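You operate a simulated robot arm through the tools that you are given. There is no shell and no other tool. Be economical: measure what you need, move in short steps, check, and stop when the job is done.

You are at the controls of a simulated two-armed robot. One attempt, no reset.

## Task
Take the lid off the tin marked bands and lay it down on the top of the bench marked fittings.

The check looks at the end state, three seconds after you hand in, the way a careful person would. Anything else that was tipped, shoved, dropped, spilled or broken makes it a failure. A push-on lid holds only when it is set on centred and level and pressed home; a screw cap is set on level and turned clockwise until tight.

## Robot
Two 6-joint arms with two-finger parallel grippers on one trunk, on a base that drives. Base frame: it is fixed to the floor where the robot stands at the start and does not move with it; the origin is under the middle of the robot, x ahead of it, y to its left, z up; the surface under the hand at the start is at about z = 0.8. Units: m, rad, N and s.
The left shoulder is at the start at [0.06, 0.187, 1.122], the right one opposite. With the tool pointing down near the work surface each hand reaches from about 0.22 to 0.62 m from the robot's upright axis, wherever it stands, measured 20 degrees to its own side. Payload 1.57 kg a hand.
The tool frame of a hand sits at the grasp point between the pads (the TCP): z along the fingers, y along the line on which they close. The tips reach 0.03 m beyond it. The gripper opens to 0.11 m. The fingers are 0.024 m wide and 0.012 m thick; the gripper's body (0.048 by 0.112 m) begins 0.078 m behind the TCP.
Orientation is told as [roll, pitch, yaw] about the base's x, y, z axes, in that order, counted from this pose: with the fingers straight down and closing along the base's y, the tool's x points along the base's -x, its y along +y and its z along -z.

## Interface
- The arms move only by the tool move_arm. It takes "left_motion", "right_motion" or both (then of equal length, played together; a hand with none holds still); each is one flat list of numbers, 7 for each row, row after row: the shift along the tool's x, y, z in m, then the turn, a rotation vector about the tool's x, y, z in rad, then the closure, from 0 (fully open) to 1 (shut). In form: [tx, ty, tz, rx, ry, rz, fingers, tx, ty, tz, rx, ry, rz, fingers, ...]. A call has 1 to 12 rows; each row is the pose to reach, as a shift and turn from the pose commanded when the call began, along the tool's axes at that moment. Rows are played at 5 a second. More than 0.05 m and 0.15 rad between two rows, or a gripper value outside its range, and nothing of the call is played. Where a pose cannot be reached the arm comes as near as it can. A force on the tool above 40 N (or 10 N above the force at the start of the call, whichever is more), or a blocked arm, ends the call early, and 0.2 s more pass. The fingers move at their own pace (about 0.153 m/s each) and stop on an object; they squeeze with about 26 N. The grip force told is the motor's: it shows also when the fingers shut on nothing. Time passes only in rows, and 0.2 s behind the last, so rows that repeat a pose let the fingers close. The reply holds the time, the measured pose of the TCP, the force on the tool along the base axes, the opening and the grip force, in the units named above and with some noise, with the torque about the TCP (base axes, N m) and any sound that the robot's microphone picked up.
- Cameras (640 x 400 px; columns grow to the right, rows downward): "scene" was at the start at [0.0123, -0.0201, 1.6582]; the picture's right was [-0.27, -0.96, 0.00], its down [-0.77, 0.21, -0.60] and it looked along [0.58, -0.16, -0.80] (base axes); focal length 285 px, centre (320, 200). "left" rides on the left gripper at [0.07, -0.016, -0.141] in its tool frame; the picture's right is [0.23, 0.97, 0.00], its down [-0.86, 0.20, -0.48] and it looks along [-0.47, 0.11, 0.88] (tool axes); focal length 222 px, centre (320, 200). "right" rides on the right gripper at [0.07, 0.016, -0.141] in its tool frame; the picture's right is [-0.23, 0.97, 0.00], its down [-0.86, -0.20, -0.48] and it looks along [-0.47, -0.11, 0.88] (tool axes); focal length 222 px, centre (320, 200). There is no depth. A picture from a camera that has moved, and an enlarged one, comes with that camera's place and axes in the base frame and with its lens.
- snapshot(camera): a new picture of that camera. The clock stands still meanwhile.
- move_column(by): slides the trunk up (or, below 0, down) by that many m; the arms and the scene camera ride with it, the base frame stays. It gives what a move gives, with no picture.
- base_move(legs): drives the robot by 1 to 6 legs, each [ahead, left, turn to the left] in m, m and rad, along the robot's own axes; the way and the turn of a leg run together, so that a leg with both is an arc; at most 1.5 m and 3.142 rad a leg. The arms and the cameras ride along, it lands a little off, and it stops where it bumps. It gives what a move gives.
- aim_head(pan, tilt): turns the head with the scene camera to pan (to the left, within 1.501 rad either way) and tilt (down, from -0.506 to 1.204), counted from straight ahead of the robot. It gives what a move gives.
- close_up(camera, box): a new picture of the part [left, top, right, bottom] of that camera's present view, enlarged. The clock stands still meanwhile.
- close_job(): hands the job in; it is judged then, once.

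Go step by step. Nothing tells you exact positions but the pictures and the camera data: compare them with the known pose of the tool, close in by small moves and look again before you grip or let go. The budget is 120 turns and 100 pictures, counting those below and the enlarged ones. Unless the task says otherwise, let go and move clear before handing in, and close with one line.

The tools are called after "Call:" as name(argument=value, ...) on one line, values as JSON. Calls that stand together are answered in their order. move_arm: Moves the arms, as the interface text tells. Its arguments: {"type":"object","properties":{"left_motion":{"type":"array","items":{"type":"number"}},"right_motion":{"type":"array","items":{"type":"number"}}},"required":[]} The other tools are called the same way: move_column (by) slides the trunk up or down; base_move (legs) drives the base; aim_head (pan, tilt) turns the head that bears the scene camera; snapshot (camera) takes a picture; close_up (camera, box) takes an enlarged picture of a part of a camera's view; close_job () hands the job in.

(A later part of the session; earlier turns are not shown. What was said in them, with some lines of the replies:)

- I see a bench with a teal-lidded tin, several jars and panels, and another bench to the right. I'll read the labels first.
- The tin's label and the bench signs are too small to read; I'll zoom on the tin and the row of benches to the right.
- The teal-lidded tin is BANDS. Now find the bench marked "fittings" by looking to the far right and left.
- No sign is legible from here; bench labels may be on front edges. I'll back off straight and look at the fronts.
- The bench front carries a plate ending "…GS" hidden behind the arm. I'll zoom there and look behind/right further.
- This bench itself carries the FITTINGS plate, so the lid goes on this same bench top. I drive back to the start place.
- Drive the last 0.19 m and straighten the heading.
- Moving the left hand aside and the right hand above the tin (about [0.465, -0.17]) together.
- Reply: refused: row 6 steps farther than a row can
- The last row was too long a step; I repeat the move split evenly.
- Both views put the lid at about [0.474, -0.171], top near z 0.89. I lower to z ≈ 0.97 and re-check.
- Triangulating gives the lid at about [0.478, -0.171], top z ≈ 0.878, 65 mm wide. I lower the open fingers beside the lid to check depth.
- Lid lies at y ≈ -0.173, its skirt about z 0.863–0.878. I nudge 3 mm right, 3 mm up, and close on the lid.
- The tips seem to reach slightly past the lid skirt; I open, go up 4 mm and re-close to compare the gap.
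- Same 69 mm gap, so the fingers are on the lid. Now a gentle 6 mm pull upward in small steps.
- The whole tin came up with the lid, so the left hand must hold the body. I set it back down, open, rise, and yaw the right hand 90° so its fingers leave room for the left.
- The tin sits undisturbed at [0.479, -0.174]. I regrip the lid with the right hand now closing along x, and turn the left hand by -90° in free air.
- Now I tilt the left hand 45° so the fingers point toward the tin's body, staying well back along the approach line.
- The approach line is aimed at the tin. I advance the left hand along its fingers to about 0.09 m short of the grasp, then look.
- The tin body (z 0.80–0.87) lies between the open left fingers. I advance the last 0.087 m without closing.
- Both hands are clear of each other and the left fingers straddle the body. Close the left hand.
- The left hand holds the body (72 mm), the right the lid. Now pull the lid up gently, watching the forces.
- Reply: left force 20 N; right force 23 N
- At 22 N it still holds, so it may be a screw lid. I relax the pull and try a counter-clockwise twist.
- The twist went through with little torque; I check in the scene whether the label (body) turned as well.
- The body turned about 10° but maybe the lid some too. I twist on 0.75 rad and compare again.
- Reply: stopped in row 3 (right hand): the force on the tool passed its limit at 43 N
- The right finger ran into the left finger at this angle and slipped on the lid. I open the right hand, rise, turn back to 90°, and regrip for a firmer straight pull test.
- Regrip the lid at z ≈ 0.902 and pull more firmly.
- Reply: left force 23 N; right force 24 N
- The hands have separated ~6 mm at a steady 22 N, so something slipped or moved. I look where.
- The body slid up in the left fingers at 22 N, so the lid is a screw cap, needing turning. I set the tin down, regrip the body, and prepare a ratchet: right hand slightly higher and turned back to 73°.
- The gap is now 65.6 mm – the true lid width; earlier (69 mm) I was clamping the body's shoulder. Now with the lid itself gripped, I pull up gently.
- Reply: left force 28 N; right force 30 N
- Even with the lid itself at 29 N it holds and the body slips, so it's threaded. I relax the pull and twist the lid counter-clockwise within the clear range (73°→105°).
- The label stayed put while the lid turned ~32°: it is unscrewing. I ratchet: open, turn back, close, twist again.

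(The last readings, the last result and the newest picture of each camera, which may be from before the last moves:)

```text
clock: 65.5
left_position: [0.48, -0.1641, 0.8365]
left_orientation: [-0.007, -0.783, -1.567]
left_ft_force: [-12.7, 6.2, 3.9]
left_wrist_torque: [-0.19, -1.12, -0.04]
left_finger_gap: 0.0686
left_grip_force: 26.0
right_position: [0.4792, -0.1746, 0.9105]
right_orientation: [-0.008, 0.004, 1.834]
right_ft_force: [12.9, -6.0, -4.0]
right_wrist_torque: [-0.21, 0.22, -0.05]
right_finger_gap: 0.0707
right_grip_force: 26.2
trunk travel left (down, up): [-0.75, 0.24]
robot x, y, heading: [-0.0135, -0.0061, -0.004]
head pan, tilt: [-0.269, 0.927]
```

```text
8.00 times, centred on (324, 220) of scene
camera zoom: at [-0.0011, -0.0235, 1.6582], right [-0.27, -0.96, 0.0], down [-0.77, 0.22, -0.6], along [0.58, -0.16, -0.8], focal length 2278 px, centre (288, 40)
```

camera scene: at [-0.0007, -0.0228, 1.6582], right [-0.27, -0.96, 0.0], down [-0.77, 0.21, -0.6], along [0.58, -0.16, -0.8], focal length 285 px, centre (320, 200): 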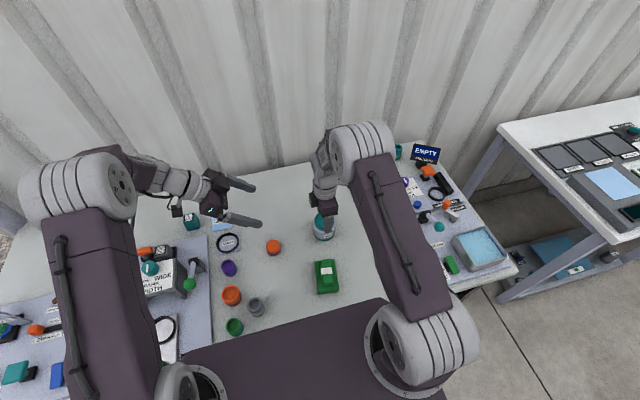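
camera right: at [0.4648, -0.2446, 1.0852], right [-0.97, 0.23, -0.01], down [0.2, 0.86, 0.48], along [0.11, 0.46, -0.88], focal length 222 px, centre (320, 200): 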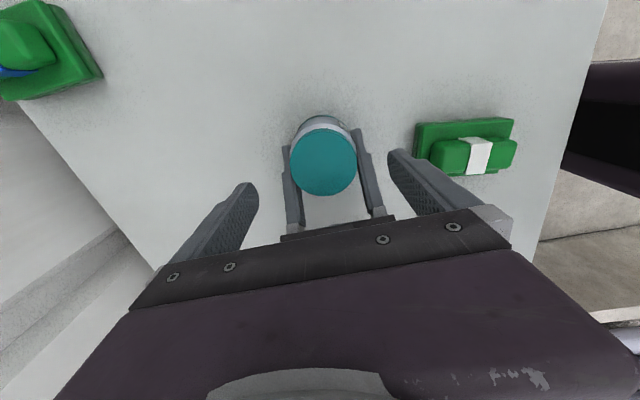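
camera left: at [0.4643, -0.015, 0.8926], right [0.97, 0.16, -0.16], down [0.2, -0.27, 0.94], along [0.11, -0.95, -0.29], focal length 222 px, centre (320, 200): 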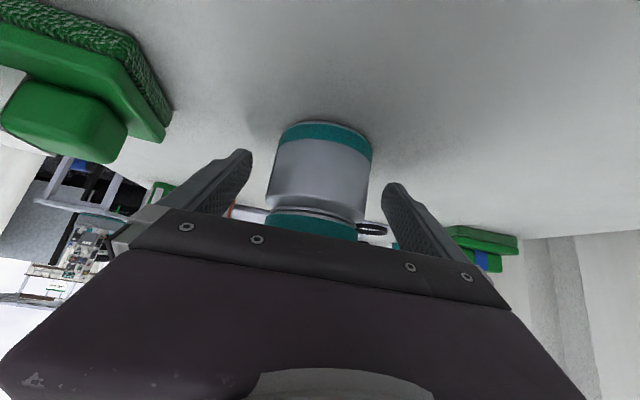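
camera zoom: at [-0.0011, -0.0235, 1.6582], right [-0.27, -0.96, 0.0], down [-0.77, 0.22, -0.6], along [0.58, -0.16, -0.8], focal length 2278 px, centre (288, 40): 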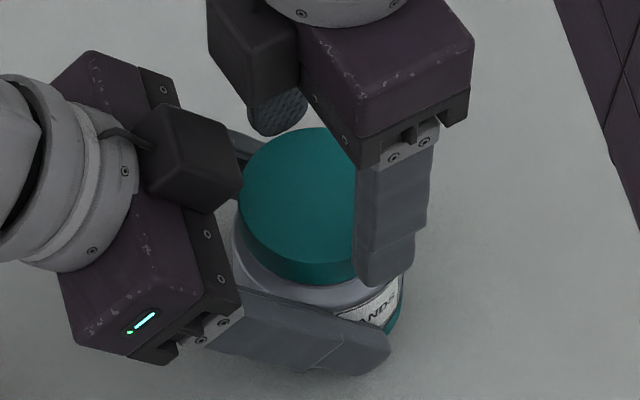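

Gaps vary with the lid's facet phase, consistent with the lid turning while the body stays. I continue ratcheting three more cycles.

Call:
move_arm(right_motion=[0, 0, 0, 0, 0, 0, 0.15, 0, 0, 0, 0, 0, 0.14, 0.15, 0, 0, 0, 0, 0, 0.28, 0.15, 0, 0, 0, 0, 0, 0.42, 0.15, 0, 0, 0, 0, 0, 0.56, 0.15, 0, 0, 0, 0, 0, 0.56, 1, 0, 0, 0, 0, 0, 0.56, 1, 0, 0, 0, 0, 0, 0.42, 1, 0, 0, 0, 0, 0, 0.28, 1, 0, 0, 0, 0, 0, 0.14, 1, 0, 0, 0, 0, 0, 0, 1])

Call:
move_arm(right_motion=[0, 0, 0, 0, 0, 0, 0.15, 0, 0, 0, 0, 0, 0.14, 0.15, 0, 0, 0, 0, 0, 0.28, 0.15, 0, 0, 0, 0, 0, 0.42, 0.15, 0, 0, 0, 0, 0, 0.56, 0.15, 0, 0, 0, 0, 0, 0.56, 1, 0, 0, 0, 0, 0, 0.56, 1, 0, 0, 0, 0, 0, 0.42, 1, 0, 0, 0, 0, 0, 0.28, 1, 0, 0, 0, 0, 0, 0.14, 1, 0, 0, 0, 0, 0, 0, 1])

Call:
move_arm(right_motion=[0, 0, 0, 0, 0, 0, 0.15, 0, 0, 0, 0, 0, 0.14, 0.15, 0, 0, 0, 0, 0, 0.28, 0.15, 0, 0, 0, 0, 0, 0.42, 0.15, 0, 0, 0, 0, 0, 0.56, 0.15, 0, 0, 0, 0, 0, 0.56, 1, 0, 0, 0, 0, 0, 0.56, 1, 0, 0, 0, 0, 0, 0.42, 1, 0, 0, 0, 0, 0, 0.28, 1, 0, 0, 0, 0, 0, 0.14, 1, 0, 0, 0, 0, 0, 0, 1])

Call:
close_up(camera="right", box=[220, 80, 420, 205])

Call:
close_up(camera="scene", box=[284, 195, 364, 245])

```text
clock: 67.9
left_position: [0.4791, -0.1628, 0.8358]
left_orientation: [-0.006, -0.784, -1.567]
left_ft_force: [-18.9, 9.6, 12.8]
left_wrist_torque: [-0.5, -1.16, -0.13]
left_finger_gap: 0.0687
left_grip_force: 25.8
right_position: [0.4801, -0.1747, 0.9107]
right_orientation: [-0.01, 0.003, 1.834]
right_ft_force: [19.0, -9.5, -13.0]
right_wrist_torque: [-0.36, -0.23, -0.07]
right_finger_gap: 0.0685
right_grip_force: 26.1
trunk travel left (down, up): [-0.75, 0.24]
robot x, y, heading: [-0.0157, -0.0039, -0.006]
head pan, tilt: [-0.269, 0.927]
```

```text
clock: 70.3
left_position: [0.4792, -0.163, 0.8355]
left_orientation: [-0.007, -0.784, -1.564]
left_ft_force: [-7.7, 2.4, 0.9]
left_wrist_torque: [-0.03, -0.8, -0.04]
left_finger_gap: 0.0683
left_grip_force: 25.6
right_position: [0.4799, -0.1758, 0.9104]
right_orientation: [-0.005, 0.003, 1.835]
right_ft_force: [7.0, -2.1, -1.3]
right_wrist_torque: [-0.22, 0.28, -0.06]
right_finger_gap: 0.0661
right_grip_force: 26.4
trunk travel left (down, up): [-0.75, 0.24]
robot x, y, heading: [-0.0123, -0.0046, 0.001]
head pan, tilt: [-0.269, 0.927]
```

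```text
clock: 72.7
left_position: [0.4791, -0.164, 0.8374]
left_orientation: [-0.007, -0.784, -1.564]
left_ft_force: [0.8, 0.1, -1.6]
left_wrist_torque: [0.03, 0.02, 0.03]
left_finger_gap: 0.0681
left_grip_force: 26.0
right_position: [0.4786, -0.1754, 0.9089]
right_orientation: [-0.004, 0.003, 1.834]
right_ft_force: [0.8, 0.2, 1.6]
right_wrist_torque: [-0.02, 0.0, 0.0]
right_finger_gap: 0.0698
right_grip_force: 26.3
trunk travel left (down, up): [-0.75, 0.24]
robot x, y, heading: [-0.0117, -0.0023, -0.002]
head pan, tilt: [-0.269, 0.927]
```

```text
3.20 times, centred on (320, 142) of right
camera zoom: at [0.4804, -0.247, 1.0515], right [-1.0, -0.03, -0.01], down [-0.03, 0.88, 0.48], along [-0.01, 0.48, -0.88], focal length 711 px, centre (320, 384)
```

zoom: 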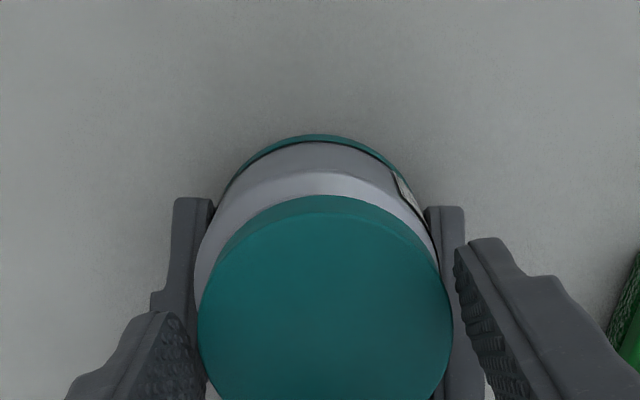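

```text
8.00 times, centred on (324, 220) of scene
camera zoom: at [-0.0011, -0.0235, 1.6582], right [-0.27, -0.96, 0.0], down [-0.77, 0.22, -0.6], along [0.58, -0.16, -0.8], focal length 2278 px, centre (288, 40)
```

zoom: 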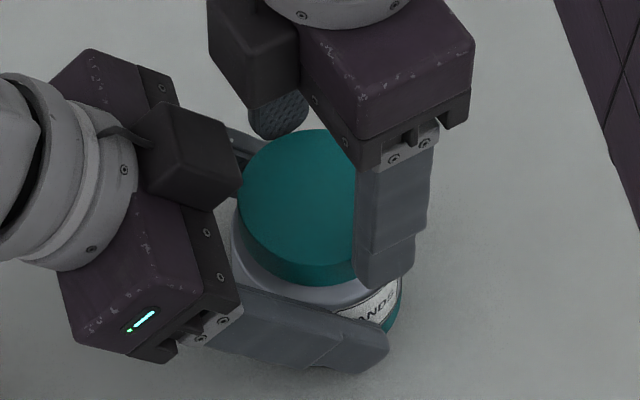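

The hands' forces dropped to zero and the lid sits slightly shifted: it has come free. I lift it gently.

Call:
move_arm(right_motion=[0, 0, -0.003, 0, 0, 0, 1, 0, 0, -0.006, 0, 0, 0, 1, 0, 0, -0.01, 0, 0, 0, 1, 0, 0, -0.015, 0, 0, 0, 1])

Call:
close_up(camera="right", box=[220, 80, 420, 205])

Call:
close_up(camera="scene", box=[284, 195, 364, 245])

```text
clock: 73.7
left_position: [0.4795, -0.1647, 0.8364]
left_orientation: [-0.004, -0.785, -1.562]
left_ft_force: [0.4, -0.5, -1.5]
left_wrist_torque: [-0.01, 0.0, -0.01]
left_finger_gap: 0.0684
left_grip_force: 26.2
right_position: [0.4794, -0.1756, 0.9263]
right_orientation: [-0.005, 0.003, 1.832]
right_ft_force: [-0.5, -0.1, -0.7]
right_wrist_torque: [0.01, -0.05, -0.02]
right_finger_gap: 0.0699
right_grip_force: 25.8
trunk travel left (down, up): [-0.75, 0.24]
robot x, y, heading: [-0.0152, -0.0029, -0.002]
head pan, tilt: [-0.269, 0.927]
```

```text
3.20 times, centred on (320, 142) of right
camera zoom: at [0.4808, -0.2471, 1.0669], right [-1.0, -0.03, -0.01], down [-0.03, 0.88, 0.48], along [-0.01, 0.48, -0.88], focal length 711 px, centre (320, 384)
```

zoom: 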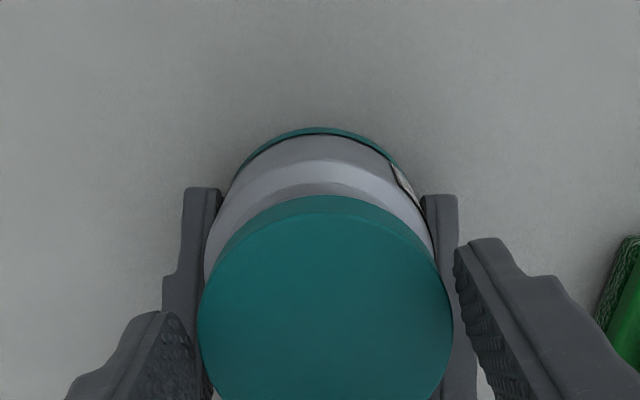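

```text
8.00 times, centred on (324, 220) of scene
camera zoom: at [-0.0014, -0.0234, 1.6582], right [-0.27, -0.96, 0.0], down [-0.77, 0.22, -0.6], along [0.58, -0.16, -0.8], focal length 2278 px, centre (288, 40)
```

zoom: 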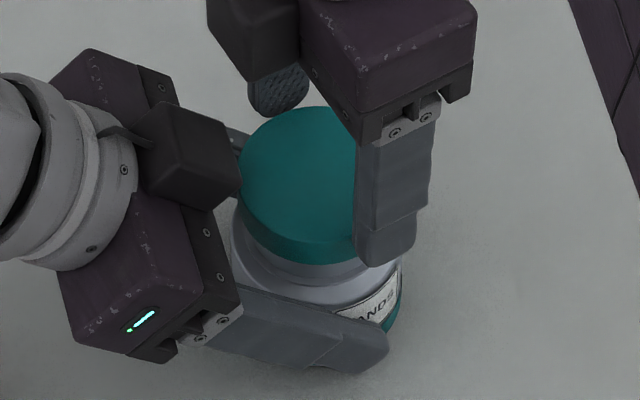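

The lid is off in the right hand. I lift it clear and carry it over the free bench spot near [0.45, -0.29], then check the left hand's hold.

Call:
move_arm(right_motion=[0, 0, -0.03, 0, 0, 0, 1, 0, 0, -0.06, 0, 0, 0, 1, 0, 0, -0.09, 0, 0, 0, 1, 0.0345, 0.0196, -0.09, 0, 0, 0, 1, 0.069, 0.0391, -0.09, 0, 0, 0, 1, 0.1034, 0.0587, -0.09, 0, 0, 0, 1, 0.1034, 0.0587, -0.09, 0, 0, 0, 1])

Call:
close_up(camera="left", box=[220, 80, 420, 250])

Call:
close_up(camera="scene", box=[240, 150, 432, 270])

Call:
snapshot(camera="right")

```text
clock: 75.3
left_position: [0.4808, -0.1631, 0.8373]
left_orientation: [-0.005, -0.782, -1.565]
left_ft_force: [0.8, 0.6, -1.0]
left_wrist_torque: [0.01, 0.0, 0.01]
left_finger_gap: 0.0682
left_grip_force: 25.5
right_position: [0.4479, -0.291, 1.0152]
right_orientation: [-0.002, 0.004, 1.832]
right_ft_force: [0.1, 0.8, -0.3]
right_wrist_torque: [-0.01, -0.02, -0.04]
right_finger_gap: 0.0698
right_grip_force: 26.5
trunk travel left (down, up): [-0.75, 0.24]
robot x, y, heading: [-0.014, -0.0019, -0.006]
head pan, tilt: [-0.269, 0.927]
```

```text
2.35 times, centred on (320, 165) of left
camera zoom: at [0.464, -0.0138, 0.8883], right [0.97, 0.16, -0.16], down [0.2, -0.27, 0.94], along [0.11, -0.95, -0.29], focal length 523 px, centre (320, 282)
```

zoom: 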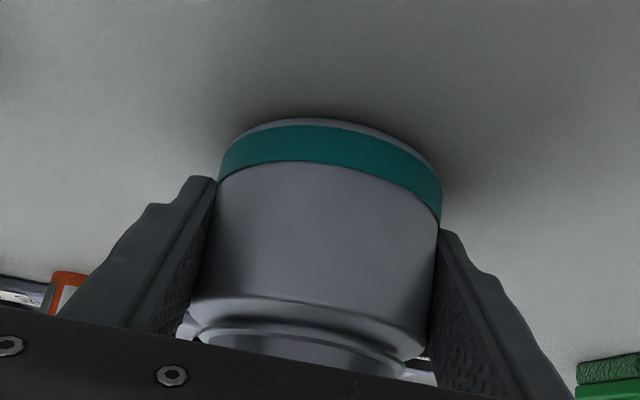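

```text
3.33 times, centred on (336, 210) of scene
camera zoom: at [-0.0009, -0.023, 1.6582], right [-0.27, -0.96, 0.0], down [-0.77, 0.21, -0.6], along [0.58, -0.16, -0.8], focal length 949 px, centre (267, 167)
```

zoom: 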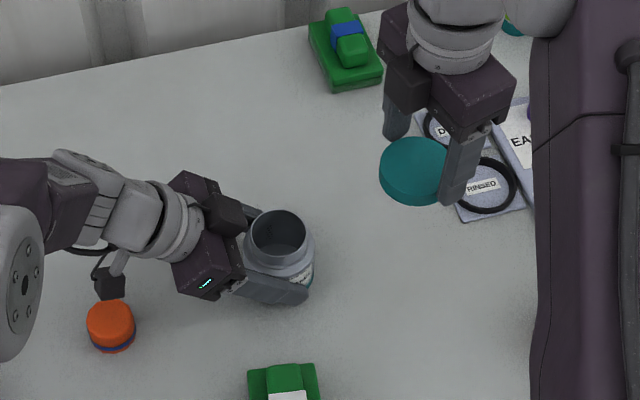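

```text
23 pictures are left
camera right: at [0.4493, -0.3628, 1.1566], right [-1.0, -0.03, 0.0], down [-0.03, 0.88, 0.48], along [-0.01, 0.48, -0.88], focal length 222 px, centre (320, 200)
```

right: 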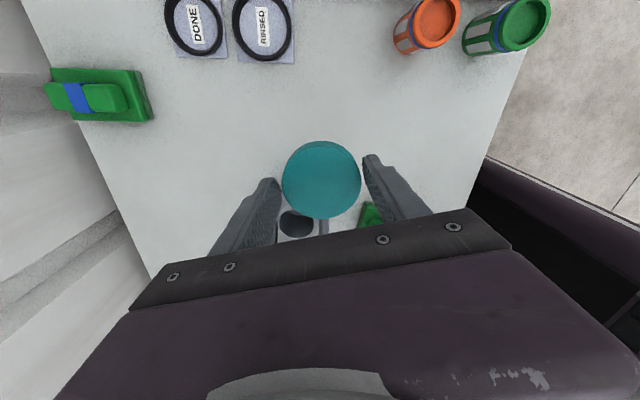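

The open tin stands held by the left hand about 4 mm above the bench; the spot under the lid is clear. I lower the tin to the bench gently and bring the lid down to z ≈ 0.86.

Call:
move_arm(left_motion=[0.0007, 0, 0.0007, 0, 0, 0, 1, 0.0014, 0, 0.0014, 0, 0, 0, 1, 0.0021, 0, 0.0021, 0, 0, 0, 1, 0.0025, 0, 0.0025, 0, 0, 0, 1], right_motion=[0, 0, 0.04, 0, 0, 0, 1, 0, 0, 0.08, 0, 0, 0, 1, 0, 0, 0.12, 0, 0, 0, 1, 0, 0, 0.155, 0, 0, 0, 1])

Call:
close_up(camera="left", box=[220, 80, 420, 250])

Call:
close_up(camera="scene", box=[280, 180, 408, 260])

```text
clock: 76.3
left_position: [0.4808, -0.1642, 0.8345]
left_orientation: [-0.006, -0.782, -1.564]
left_ft_force: [-0.5, -0.6, -1.2]
left_wrist_torque: [0.0, -0.01, 0.03]
left_finger_gap: 0.0687
left_grip_force: 26.4
right_position: [0.4502, -0.2888, 0.8605]
right_orientation: [-0.004, 0.002, 1.832]
right_ft_force: [-0.2, 0.3, -1.1]
right_wrist_torque: [0.01, -0.02, 0.02]
right_finger_gap: 0.0699
right_grip_force: 25.4
trunk travel left (down, up): [-0.75, 0.24]
robot x, y, heading: [-0.0143, -0.0029, -0.005]
head pan, tilt: [-0.269, 0.927]
```

```text
2.35 times, centred on (320, 165) of left
camera zoom: at [0.4642, -0.0147, 0.886], right [0.97, 0.16, -0.16], down [0.2, -0.27, 0.94], along [0.11, -0.95, -0.29], focal length 523 px, centre (320, 282)
```

zoom: 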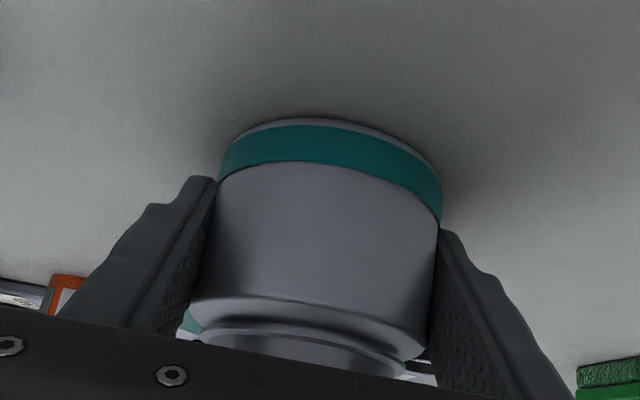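

```text
5.00 times, centred on (344, 220) of scene
camera zoom: at [-0.0006, -0.0241, 1.6582], right [-0.27, -0.96, 0.0], down [-0.77, 0.22, -0.6], along [0.58, -0.16, -0.8], focal length 1424 px, centre (200, 100)
```

zoom: 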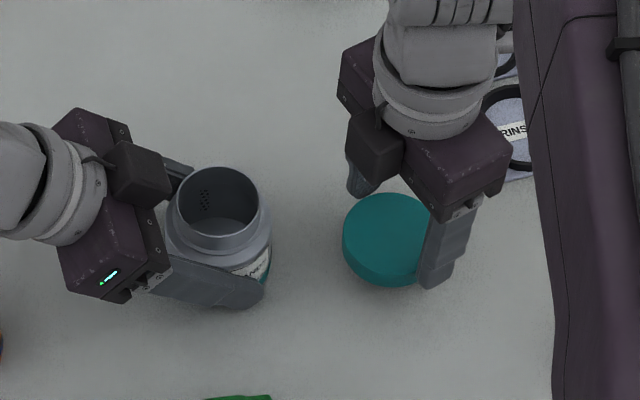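

No contact yet on either hand. Lower both further in small steps.

Call:
move_arm(left_motion=[0.0005, 0, 0.0005, 0, 0, 0, 1, 0.001, 0, 0.001, 0, 0, 0, 1, 0.0014, 0, 0.0014, 0, 0, 0, 1], right_motion=[0, 0, 0.008, 0, 0, 0, 1, 0, 0, 0.016, 0, 0, 0, 1, 0, 0, 0.021, 0, 0, 0, 1])

Call:
move_arm(right_motion=[0, 0, 0.001, 0, 0, 0, 1, 0, 0, 0.002, 0, 0, 0, 1, 0, 0, 0.003, 0, 0, 0, 1])

```text
clock: 77.1
left_position: [0.4785, -0.1634, 0.8345]
left_orientation: [-0.001, -0.783, -1.567]
left_ft_force: [2.3, -0.4, 5.6]
left_wrist_torque: [0.07, -0.05, -0.03]
left_finger_gap: 0.0686
left_grip_force: 26.3
right_position: [0.4488, -0.29, 0.8404]
right_orientation: [-0.008, 0.005, 1.831]
right_ft_force: [-0.1, -1.3, 11.6]
right_wrist_torque: [0.39, 0.2, 0.04]
right_finger_gap: 0.0698
right_grip_force: 26.3
trunk travel left (down, up): [-0.75, 0.24]
robot x, y, heading: [-0.0135, -0.0021, -0.007]
head pan, tilt: [-0.269, 0.927]
```

```text
clock: 77.9
left_position: [0.4775, -0.1625, 0.8341]
left_orientation: [0.0, -0.784, -1.566]
left_ft_force: [-0.7, 1.3, 5.3]
left_wrist_torque: [0.15, 0.05, 0.0]
left_finger_gap: 0.0684
left_grip_force: 25.9
right_position: [0.4505, -0.2882, 0.8376]
right_orientation: [-0.013, 0.007, 1.829]
right_ft_force: [3.3, -5.5, 30.2]
right_wrist_torque: [-0.03, -0.04, -0.33]
right_finger_gap: 0.0699
right_grip_force: 25.4
trunk travel left (down, up): [-0.75, 0.24]
robot x, y, heading: [-0.0148, -0.0042, -0.005]
head pan, tilt: [-0.269, 0.927]
```

Both tin and lid rest on the bench. I relax the right hand's push, then open both hands slightly to release.

Call:
move_arm(left_motion=[0, 0, 0, 0, 0, 0, 1, 0, 0, 0, 0, 0, 0, 1, 0, 0, 0, 0, 0, 0, 0.2, 0, 0, 0, 0, 0, 0, 0, 0, 0, 0, 0, 0, 0, 0], right_motion=[0, 0, -0.002, 0, 0, 0, 1, 0, 0, -0.003, 0, 0, 0, 1, 0, 0, -0.003, 0, 0, 0, 0.2, 0, 0, -0.003, 0, 0, 0, 0, 0, 0, -0.003, 0, 0, 0, 0])

Call:
close_up(camera="scene", box=[280, 180, 408, 260])

Call:
close_up(camera="left", box=[220, 80, 420, 250])

```text
clock: 79.1
left_position: [0.4794, -0.1628, 0.8317]
left_orientation: [-0.005, -0.782, -1.562]
left_ft_force: [-0.2, -0.2, 0.0]
left_wrist_torque: [-0.02, 0.0, 0.03]
left_finger_gap: 0.1102
left_grip_force: 0.1
right_position: [0.4495, -0.2904, 0.8376]
right_orientation: [-0.006, 0.004, 1.83]
right_ft_force: [0.6, -0.4, 0.7]
right_wrist_torque: [0.01, 0.01, 0.0]
right_finger_gap: 0.1099
right_grip_force: 0.0
trunk travel left (down, up): [-0.75, 0.24]
robot x, y, heading: [-0.0152, -0.0012, -0.006]
head pan, tilt: [-0.269, 0.927]
```

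```text
5.00 times, centred on (344, 220) of scene
camera zoom: at [-0.0008, -0.0237, 1.6581], right [-0.27, -0.96, 0.0], down [-0.77, 0.22, -0.6], along [0.58, -0.16, -0.8], focal length 1424 px, centre (200, 100)
```

zoom: 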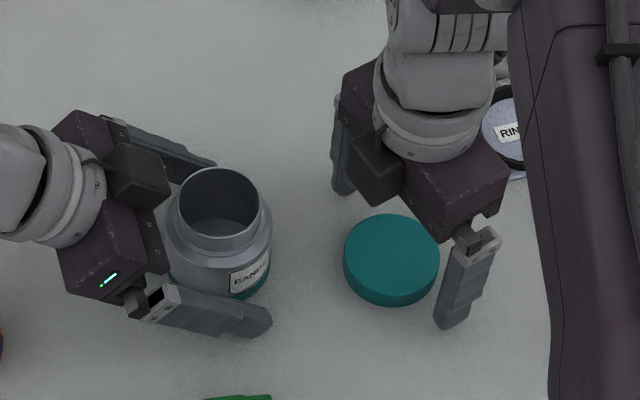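

```text
2.35 times, centred on (320, 165) of left
camera zoom: at [0.4638, -0.0141, 0.884], right [0.97, 0.16, -0.16], down [0.2, -0.27, 0.94], along [0.11, -0.95, -0.29], focal length 523 px, centre (320, 282)
```

zoom: 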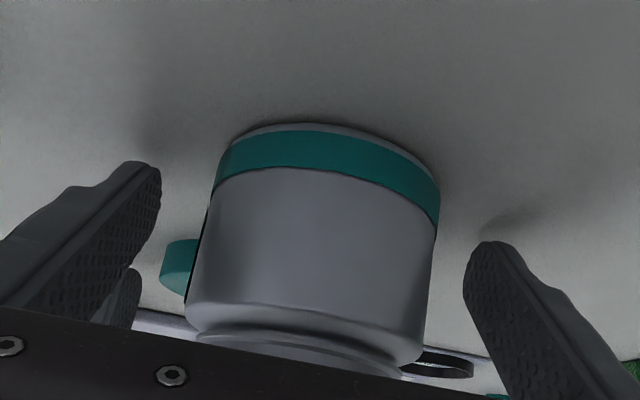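

Both the lid (flat) and tin (upright) are free on the bench. I withdraw the left hand along its approach line and the right hand straight up.

Call:
move_arm(left_motion=[0, 0, -0.03, 0, 0, 0, 0, 0, 0, -0.07, 0, 0, 0, 0, 0, 0, -0.11, 0, 0, 0, 0, 0, 0, -0.15, 0, 0, 0, 0, 0, 0, -0.19, 0, 0, 0, 0, 0, 0, -0.23, 0, 0, 0, 0], right_motion=[0, 0, -0.03, 0, 0, 0, 0, 0, 0, -0.07, 0, 0, 0, 0, 0, 0, -0.11, 0, 0, 0, 0, 0, 0, -0.15, 0, 0, 0, 0, 0, 0, -0.19, 0, 0, 0, 0, 0, 0, -0.2, 0, 0, 0, 0])

Call:
snapshot(camera="scene")

Call:
close_up(camera="scene", box=[220, 160, 412, 280])

```text
clock: 80.5
left_position: [0.4754, -0.0021, 0.9955]
left_orientation: [-0.005, -0.784, -1.564]
left_ft_force: [-0.4, 0.1, -0.4]
left_wrist_torque: [0.04, 0.04, -0.01]
left_finger_gap: 0.1101
left_grip_force: 0.1
right_position: [0.4473, -0.2876, 1.038]
right_orientation: [-0.005, 0.002, 1.831]
right_ft_force: [0.2, -0.1, 0.3]
right_wrist_torque: [-0.01, 0.01, 0.0]
right_finger_gap: 0.1099
right_grip_force: 0.0
trunk travel left (down, up): [-0.75, 0.24]
robot x, y, heading: [-0.0159, -0.0022, -0.004]
head pan, tilt: [-0.269, 0.927]
```

```text
18 pictures are left
camera scene: at [-0.0021, -0.0227, 1.6581], right [-0.27, -0.96, 0.0], down [-0.77, 0.21, -0.6], along [0.58, -0.16, -0.8], focal length 285 px, centre (320, 200)
```

scene: 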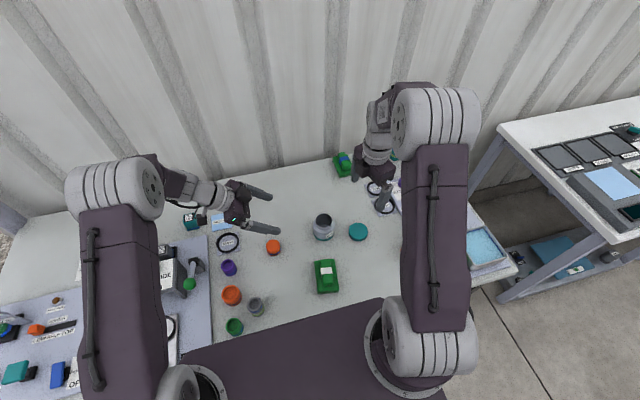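

```text
3.33 times, centred on (316, 220) of scene
camera zoom: at [-0.0021, -0.0227, 1.6581], right [-0.27, -0.96, 0.0], down [-0.77, 0.21, -0.6], along [0.58, -0.16, -0.8], focal length 949 px, centre (333, 133)
```

zoom: 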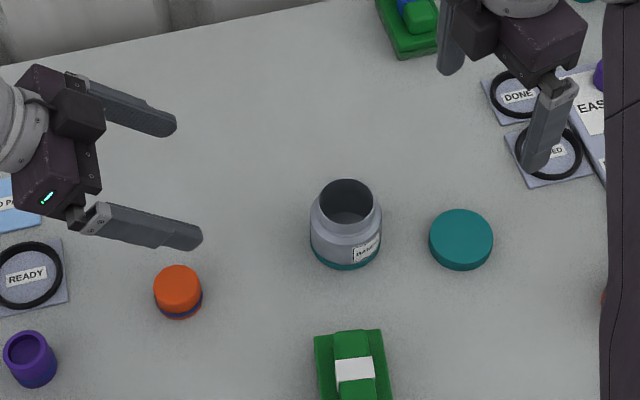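

The tin stands upright and open, the lid lies flat on the fittings bench, and everything else is where it was; handing in.

Call:
close_job()

```text
The job is handed in.
```

The lid is off the BANDS tin and lies flat on the FITTINGS bench. It was a screw cap, so I held the tin body with the left hand and unscrewed the lid with the right. The tin is back upright in about the same spot, turned slightly. In the last pictures the items near it looked unmoved, and both hands are clear.
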